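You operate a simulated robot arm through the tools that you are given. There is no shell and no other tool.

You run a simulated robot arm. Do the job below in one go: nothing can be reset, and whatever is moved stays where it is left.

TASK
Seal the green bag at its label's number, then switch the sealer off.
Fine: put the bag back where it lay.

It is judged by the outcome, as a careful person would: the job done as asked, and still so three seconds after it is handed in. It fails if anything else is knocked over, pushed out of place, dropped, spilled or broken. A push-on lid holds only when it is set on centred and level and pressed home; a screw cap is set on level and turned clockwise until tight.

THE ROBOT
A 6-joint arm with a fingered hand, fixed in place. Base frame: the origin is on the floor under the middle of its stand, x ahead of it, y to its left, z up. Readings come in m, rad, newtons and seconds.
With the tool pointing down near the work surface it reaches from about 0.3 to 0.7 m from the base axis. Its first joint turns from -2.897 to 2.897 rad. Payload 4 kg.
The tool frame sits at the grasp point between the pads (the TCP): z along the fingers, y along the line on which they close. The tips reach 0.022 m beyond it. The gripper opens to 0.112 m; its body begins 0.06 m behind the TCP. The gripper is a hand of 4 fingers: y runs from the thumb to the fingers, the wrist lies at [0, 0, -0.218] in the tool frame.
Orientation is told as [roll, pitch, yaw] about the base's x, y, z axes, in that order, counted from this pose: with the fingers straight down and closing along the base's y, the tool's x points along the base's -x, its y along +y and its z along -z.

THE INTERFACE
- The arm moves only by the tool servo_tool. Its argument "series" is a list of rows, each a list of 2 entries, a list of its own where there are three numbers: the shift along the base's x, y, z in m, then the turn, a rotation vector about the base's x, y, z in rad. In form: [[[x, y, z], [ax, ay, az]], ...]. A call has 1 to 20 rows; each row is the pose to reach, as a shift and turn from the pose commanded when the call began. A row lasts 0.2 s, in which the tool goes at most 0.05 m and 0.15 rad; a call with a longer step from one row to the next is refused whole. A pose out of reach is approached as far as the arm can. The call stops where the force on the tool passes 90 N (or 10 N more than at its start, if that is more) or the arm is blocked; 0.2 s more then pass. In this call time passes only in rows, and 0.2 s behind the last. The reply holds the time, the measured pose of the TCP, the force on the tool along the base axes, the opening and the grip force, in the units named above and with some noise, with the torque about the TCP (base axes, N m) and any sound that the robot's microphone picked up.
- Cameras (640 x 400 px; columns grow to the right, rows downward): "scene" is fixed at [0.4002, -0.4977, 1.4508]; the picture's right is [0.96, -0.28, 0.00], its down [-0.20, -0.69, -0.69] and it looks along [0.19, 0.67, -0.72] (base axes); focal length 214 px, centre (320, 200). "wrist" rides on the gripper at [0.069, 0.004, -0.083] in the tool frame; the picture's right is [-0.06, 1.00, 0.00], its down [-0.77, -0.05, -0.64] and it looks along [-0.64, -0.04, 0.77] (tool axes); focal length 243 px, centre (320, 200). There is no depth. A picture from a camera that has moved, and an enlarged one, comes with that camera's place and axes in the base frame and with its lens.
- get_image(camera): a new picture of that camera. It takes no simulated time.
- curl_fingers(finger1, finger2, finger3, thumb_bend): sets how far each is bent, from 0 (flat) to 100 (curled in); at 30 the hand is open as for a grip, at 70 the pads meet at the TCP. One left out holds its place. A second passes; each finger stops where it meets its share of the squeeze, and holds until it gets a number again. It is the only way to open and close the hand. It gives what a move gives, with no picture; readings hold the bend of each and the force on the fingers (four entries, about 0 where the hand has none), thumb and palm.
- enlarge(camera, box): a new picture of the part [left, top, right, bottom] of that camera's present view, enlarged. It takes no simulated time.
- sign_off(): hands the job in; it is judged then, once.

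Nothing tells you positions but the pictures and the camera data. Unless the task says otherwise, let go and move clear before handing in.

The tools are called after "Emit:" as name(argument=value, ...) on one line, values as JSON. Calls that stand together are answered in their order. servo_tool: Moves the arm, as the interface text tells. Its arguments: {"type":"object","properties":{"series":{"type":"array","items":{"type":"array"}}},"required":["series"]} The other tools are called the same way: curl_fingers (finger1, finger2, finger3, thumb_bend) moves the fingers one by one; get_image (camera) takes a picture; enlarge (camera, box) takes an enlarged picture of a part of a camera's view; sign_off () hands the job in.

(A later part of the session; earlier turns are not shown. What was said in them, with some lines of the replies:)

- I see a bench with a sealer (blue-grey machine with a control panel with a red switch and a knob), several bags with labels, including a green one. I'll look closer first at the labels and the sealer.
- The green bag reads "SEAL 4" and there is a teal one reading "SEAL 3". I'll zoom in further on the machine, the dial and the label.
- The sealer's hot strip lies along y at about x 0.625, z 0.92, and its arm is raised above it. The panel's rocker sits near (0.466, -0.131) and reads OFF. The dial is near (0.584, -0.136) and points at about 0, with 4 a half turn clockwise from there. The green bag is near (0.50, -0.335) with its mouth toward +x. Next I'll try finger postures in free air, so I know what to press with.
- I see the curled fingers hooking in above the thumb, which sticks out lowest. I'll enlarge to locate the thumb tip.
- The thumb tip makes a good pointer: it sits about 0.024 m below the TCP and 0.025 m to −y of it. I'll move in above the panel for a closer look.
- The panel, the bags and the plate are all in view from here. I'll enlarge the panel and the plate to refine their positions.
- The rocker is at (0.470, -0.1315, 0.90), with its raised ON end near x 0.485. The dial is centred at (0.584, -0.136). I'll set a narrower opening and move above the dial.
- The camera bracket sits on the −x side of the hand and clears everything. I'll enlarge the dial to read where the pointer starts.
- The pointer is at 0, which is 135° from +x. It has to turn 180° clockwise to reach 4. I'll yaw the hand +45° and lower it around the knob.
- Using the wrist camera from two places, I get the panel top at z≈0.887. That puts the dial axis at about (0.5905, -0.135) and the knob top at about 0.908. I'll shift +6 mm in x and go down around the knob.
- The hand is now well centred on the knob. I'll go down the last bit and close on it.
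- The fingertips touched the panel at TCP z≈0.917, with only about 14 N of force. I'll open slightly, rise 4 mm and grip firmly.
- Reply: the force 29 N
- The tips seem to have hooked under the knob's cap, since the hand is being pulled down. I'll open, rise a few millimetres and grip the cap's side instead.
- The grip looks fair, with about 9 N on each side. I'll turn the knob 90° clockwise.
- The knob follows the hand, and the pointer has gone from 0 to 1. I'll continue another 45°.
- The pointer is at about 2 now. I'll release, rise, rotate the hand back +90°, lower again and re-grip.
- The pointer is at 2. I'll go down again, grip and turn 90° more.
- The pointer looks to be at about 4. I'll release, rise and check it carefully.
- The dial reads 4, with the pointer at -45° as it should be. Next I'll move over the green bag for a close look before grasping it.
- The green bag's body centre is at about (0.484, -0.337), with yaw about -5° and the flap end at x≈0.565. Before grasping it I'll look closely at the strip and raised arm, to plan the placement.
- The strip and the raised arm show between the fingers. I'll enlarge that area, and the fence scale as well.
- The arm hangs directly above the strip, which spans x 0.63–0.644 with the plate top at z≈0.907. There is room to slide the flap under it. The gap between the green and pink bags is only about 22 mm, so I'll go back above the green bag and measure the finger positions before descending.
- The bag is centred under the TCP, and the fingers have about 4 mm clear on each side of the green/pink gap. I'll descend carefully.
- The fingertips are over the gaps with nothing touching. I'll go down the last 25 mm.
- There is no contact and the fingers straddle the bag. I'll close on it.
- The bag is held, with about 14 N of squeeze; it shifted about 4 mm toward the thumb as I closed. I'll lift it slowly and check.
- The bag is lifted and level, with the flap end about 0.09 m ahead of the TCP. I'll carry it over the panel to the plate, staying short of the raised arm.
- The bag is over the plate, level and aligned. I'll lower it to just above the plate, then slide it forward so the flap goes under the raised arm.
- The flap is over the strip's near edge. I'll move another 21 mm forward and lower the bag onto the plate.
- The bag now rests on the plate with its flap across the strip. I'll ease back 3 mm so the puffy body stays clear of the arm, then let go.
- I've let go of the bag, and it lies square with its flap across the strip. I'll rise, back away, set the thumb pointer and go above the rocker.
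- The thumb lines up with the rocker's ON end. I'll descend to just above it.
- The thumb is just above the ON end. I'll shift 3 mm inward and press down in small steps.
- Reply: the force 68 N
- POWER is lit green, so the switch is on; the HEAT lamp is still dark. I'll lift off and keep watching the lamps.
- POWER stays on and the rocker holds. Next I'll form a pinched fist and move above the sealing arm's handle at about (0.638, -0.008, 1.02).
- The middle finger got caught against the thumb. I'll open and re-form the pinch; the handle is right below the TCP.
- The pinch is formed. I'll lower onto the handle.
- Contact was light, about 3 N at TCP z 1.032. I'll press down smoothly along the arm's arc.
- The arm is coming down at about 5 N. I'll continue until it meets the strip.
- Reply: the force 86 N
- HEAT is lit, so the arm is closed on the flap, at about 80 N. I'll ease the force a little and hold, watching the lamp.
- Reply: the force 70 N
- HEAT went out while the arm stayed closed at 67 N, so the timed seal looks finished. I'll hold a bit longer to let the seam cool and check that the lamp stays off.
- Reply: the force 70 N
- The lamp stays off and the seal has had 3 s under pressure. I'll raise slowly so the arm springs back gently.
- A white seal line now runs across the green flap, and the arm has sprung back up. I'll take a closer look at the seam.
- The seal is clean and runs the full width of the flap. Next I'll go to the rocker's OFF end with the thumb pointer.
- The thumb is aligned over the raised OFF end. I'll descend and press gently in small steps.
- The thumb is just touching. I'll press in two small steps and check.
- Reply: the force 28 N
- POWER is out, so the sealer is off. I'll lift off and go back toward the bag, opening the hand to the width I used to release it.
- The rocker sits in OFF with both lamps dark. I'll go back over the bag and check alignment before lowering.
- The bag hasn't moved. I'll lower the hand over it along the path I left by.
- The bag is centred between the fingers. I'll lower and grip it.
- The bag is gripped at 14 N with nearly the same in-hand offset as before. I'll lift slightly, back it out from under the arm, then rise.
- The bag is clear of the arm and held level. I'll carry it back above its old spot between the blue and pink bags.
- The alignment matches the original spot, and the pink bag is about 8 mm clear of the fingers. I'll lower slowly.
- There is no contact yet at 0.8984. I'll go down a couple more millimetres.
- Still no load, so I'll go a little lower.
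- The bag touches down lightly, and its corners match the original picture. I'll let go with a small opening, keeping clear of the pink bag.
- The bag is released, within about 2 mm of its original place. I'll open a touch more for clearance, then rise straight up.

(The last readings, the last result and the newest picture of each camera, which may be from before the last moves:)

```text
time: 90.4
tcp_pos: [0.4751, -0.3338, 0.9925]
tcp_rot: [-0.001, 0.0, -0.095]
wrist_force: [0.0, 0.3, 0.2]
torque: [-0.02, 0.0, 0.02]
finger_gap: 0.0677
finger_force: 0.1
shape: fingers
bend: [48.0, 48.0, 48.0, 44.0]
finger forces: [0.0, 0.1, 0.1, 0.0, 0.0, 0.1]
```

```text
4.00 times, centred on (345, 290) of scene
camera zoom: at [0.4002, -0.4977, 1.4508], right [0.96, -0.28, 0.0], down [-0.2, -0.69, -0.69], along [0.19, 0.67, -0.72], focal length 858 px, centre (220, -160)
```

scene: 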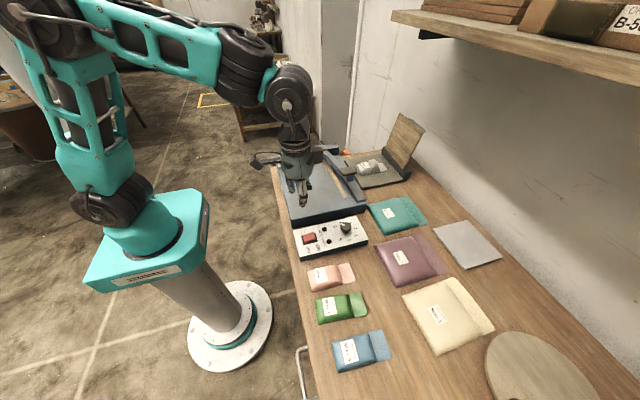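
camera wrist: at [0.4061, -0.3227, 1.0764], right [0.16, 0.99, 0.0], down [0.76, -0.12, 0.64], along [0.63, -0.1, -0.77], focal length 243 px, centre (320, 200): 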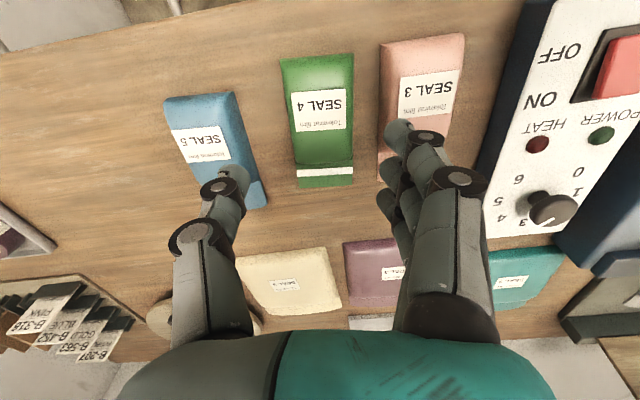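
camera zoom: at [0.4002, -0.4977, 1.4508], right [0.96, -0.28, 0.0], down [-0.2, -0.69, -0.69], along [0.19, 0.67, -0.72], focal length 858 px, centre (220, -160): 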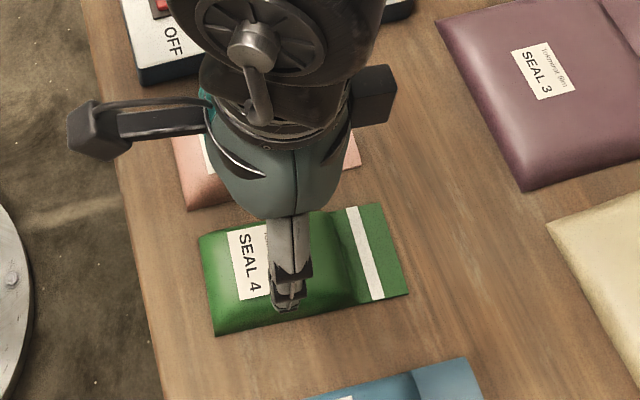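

The green bag is back in its place with its seal showing. I'll retreat the arm toward its starting pose and do a final check.

Emit:
servo_tool(series=[[[0, 0, 0.04], [0, 0, 0]], [[0, 0, 0.08], [0, 0, 0]], [[-0.01, 0.01, 0.12], [0, 0, 0.02]], [[-0.03, 0.03, 0.15], [0, 0, 0.04]], [[-0.05, 0.05, 0.18], [0, 0, 0.06]], [[-0.07, 0.075, 0.21], [0, 0, 0.08]], [[-0.09, 0.1, 0.24], [0, 0, 0.095]], [[-0.11, 0.125, 0.265], [0, 0, 0.095]], [[-0.13, 0.15, 0.285], [0, 0, 0.095]], [[-0.15, 0.175, 0.3], [0, 0, 0.095]], [[-0.17, 0.195, 0.305], [0, 0, 0.095]]])

Emit:
get_image(camera="scene")

Emit:
enlarge(camera="scene", box=[290, 210, 400, 380])

Emit:
enlarge(camera="scene", box=[260, 130, 420, 270])

```text
time: 92.8
tcp_pos: [0.3052, -0.1389, 1.2986]
tcp_rot: [0.0, -0.001, -0.002]
wrist_force: [0.9, 0.2, -0.5]
torque: [0.01, 0.01, 0.01]
finger_gap: 0.0681
finger_force: 0.0
shape: fingers
bend: [48.0, 48.0, 48.0, 44.0]
finger forces: [0.0, 0.1, 0.0, 0.0, 0.0, 0.0]
```

```text
taken
```

scene: 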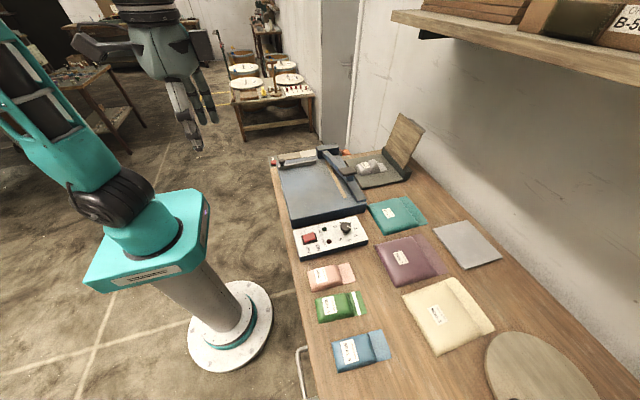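

```text
2.35 times, centred on (345, 295) of scene
camera zoom: at [0.4002, -0.4977, 1.4508], right [0.96, -0.28, 0.0], down [-0.2, -0.69, -0.69], along [0.19, 0.67, -0.72], focal length 505 px, centre (261, -24)
```

zoom: 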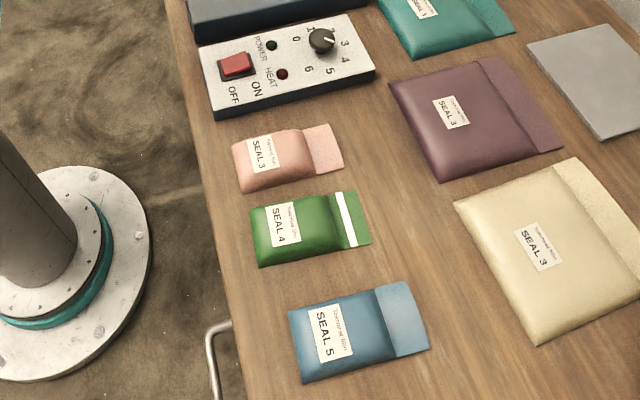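

```text
2.86 times, centred on (340, 200) of scene
camera zoom: at [0.4002, -0.4977, 1.4508], right [0.96, -0.28, 0.0], down [-0.2, -0.69, -0.69], along [0.19, 0.67, -0.72], focal length 613 px, centre (263, 200)
```

zoom: 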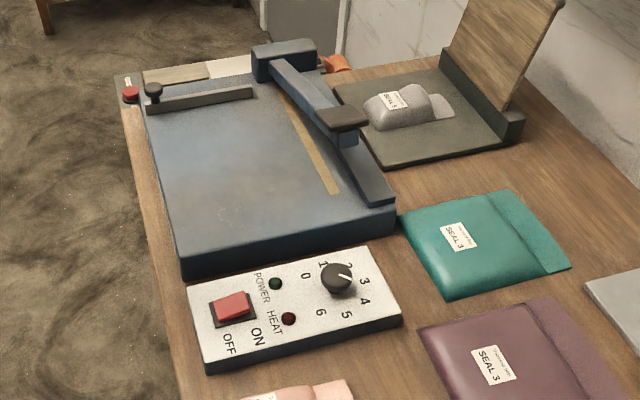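

Everything looks right: the green bag is sealed at 4 and back in its place, the sealer is off with both lamps dark, and the other bags sit where they were. The hand is empty and clear, so I'm handing in.

Emit:
sign_off()

```text
The job is handed in.
```

The green bag is sealed at 4, its label's number, and a clean white seam runs across the full width of its flap. The sealer is off with both lamps dark.

- **Seal:** I set the dial to 4 and held the arm down until the HEAT lamp went out. I then kept it closed about three seconds more so the seam could cool.
- **Bag:** it is back between the pink and blue bags, within about 2 mm of where it lay and at the same angle.
- **Everything else:** in the final pictures the other bags and the bench items are where they started. The dial is still at 4, as I did not turn it back to 0.

The hand is empty and clear of the bench.
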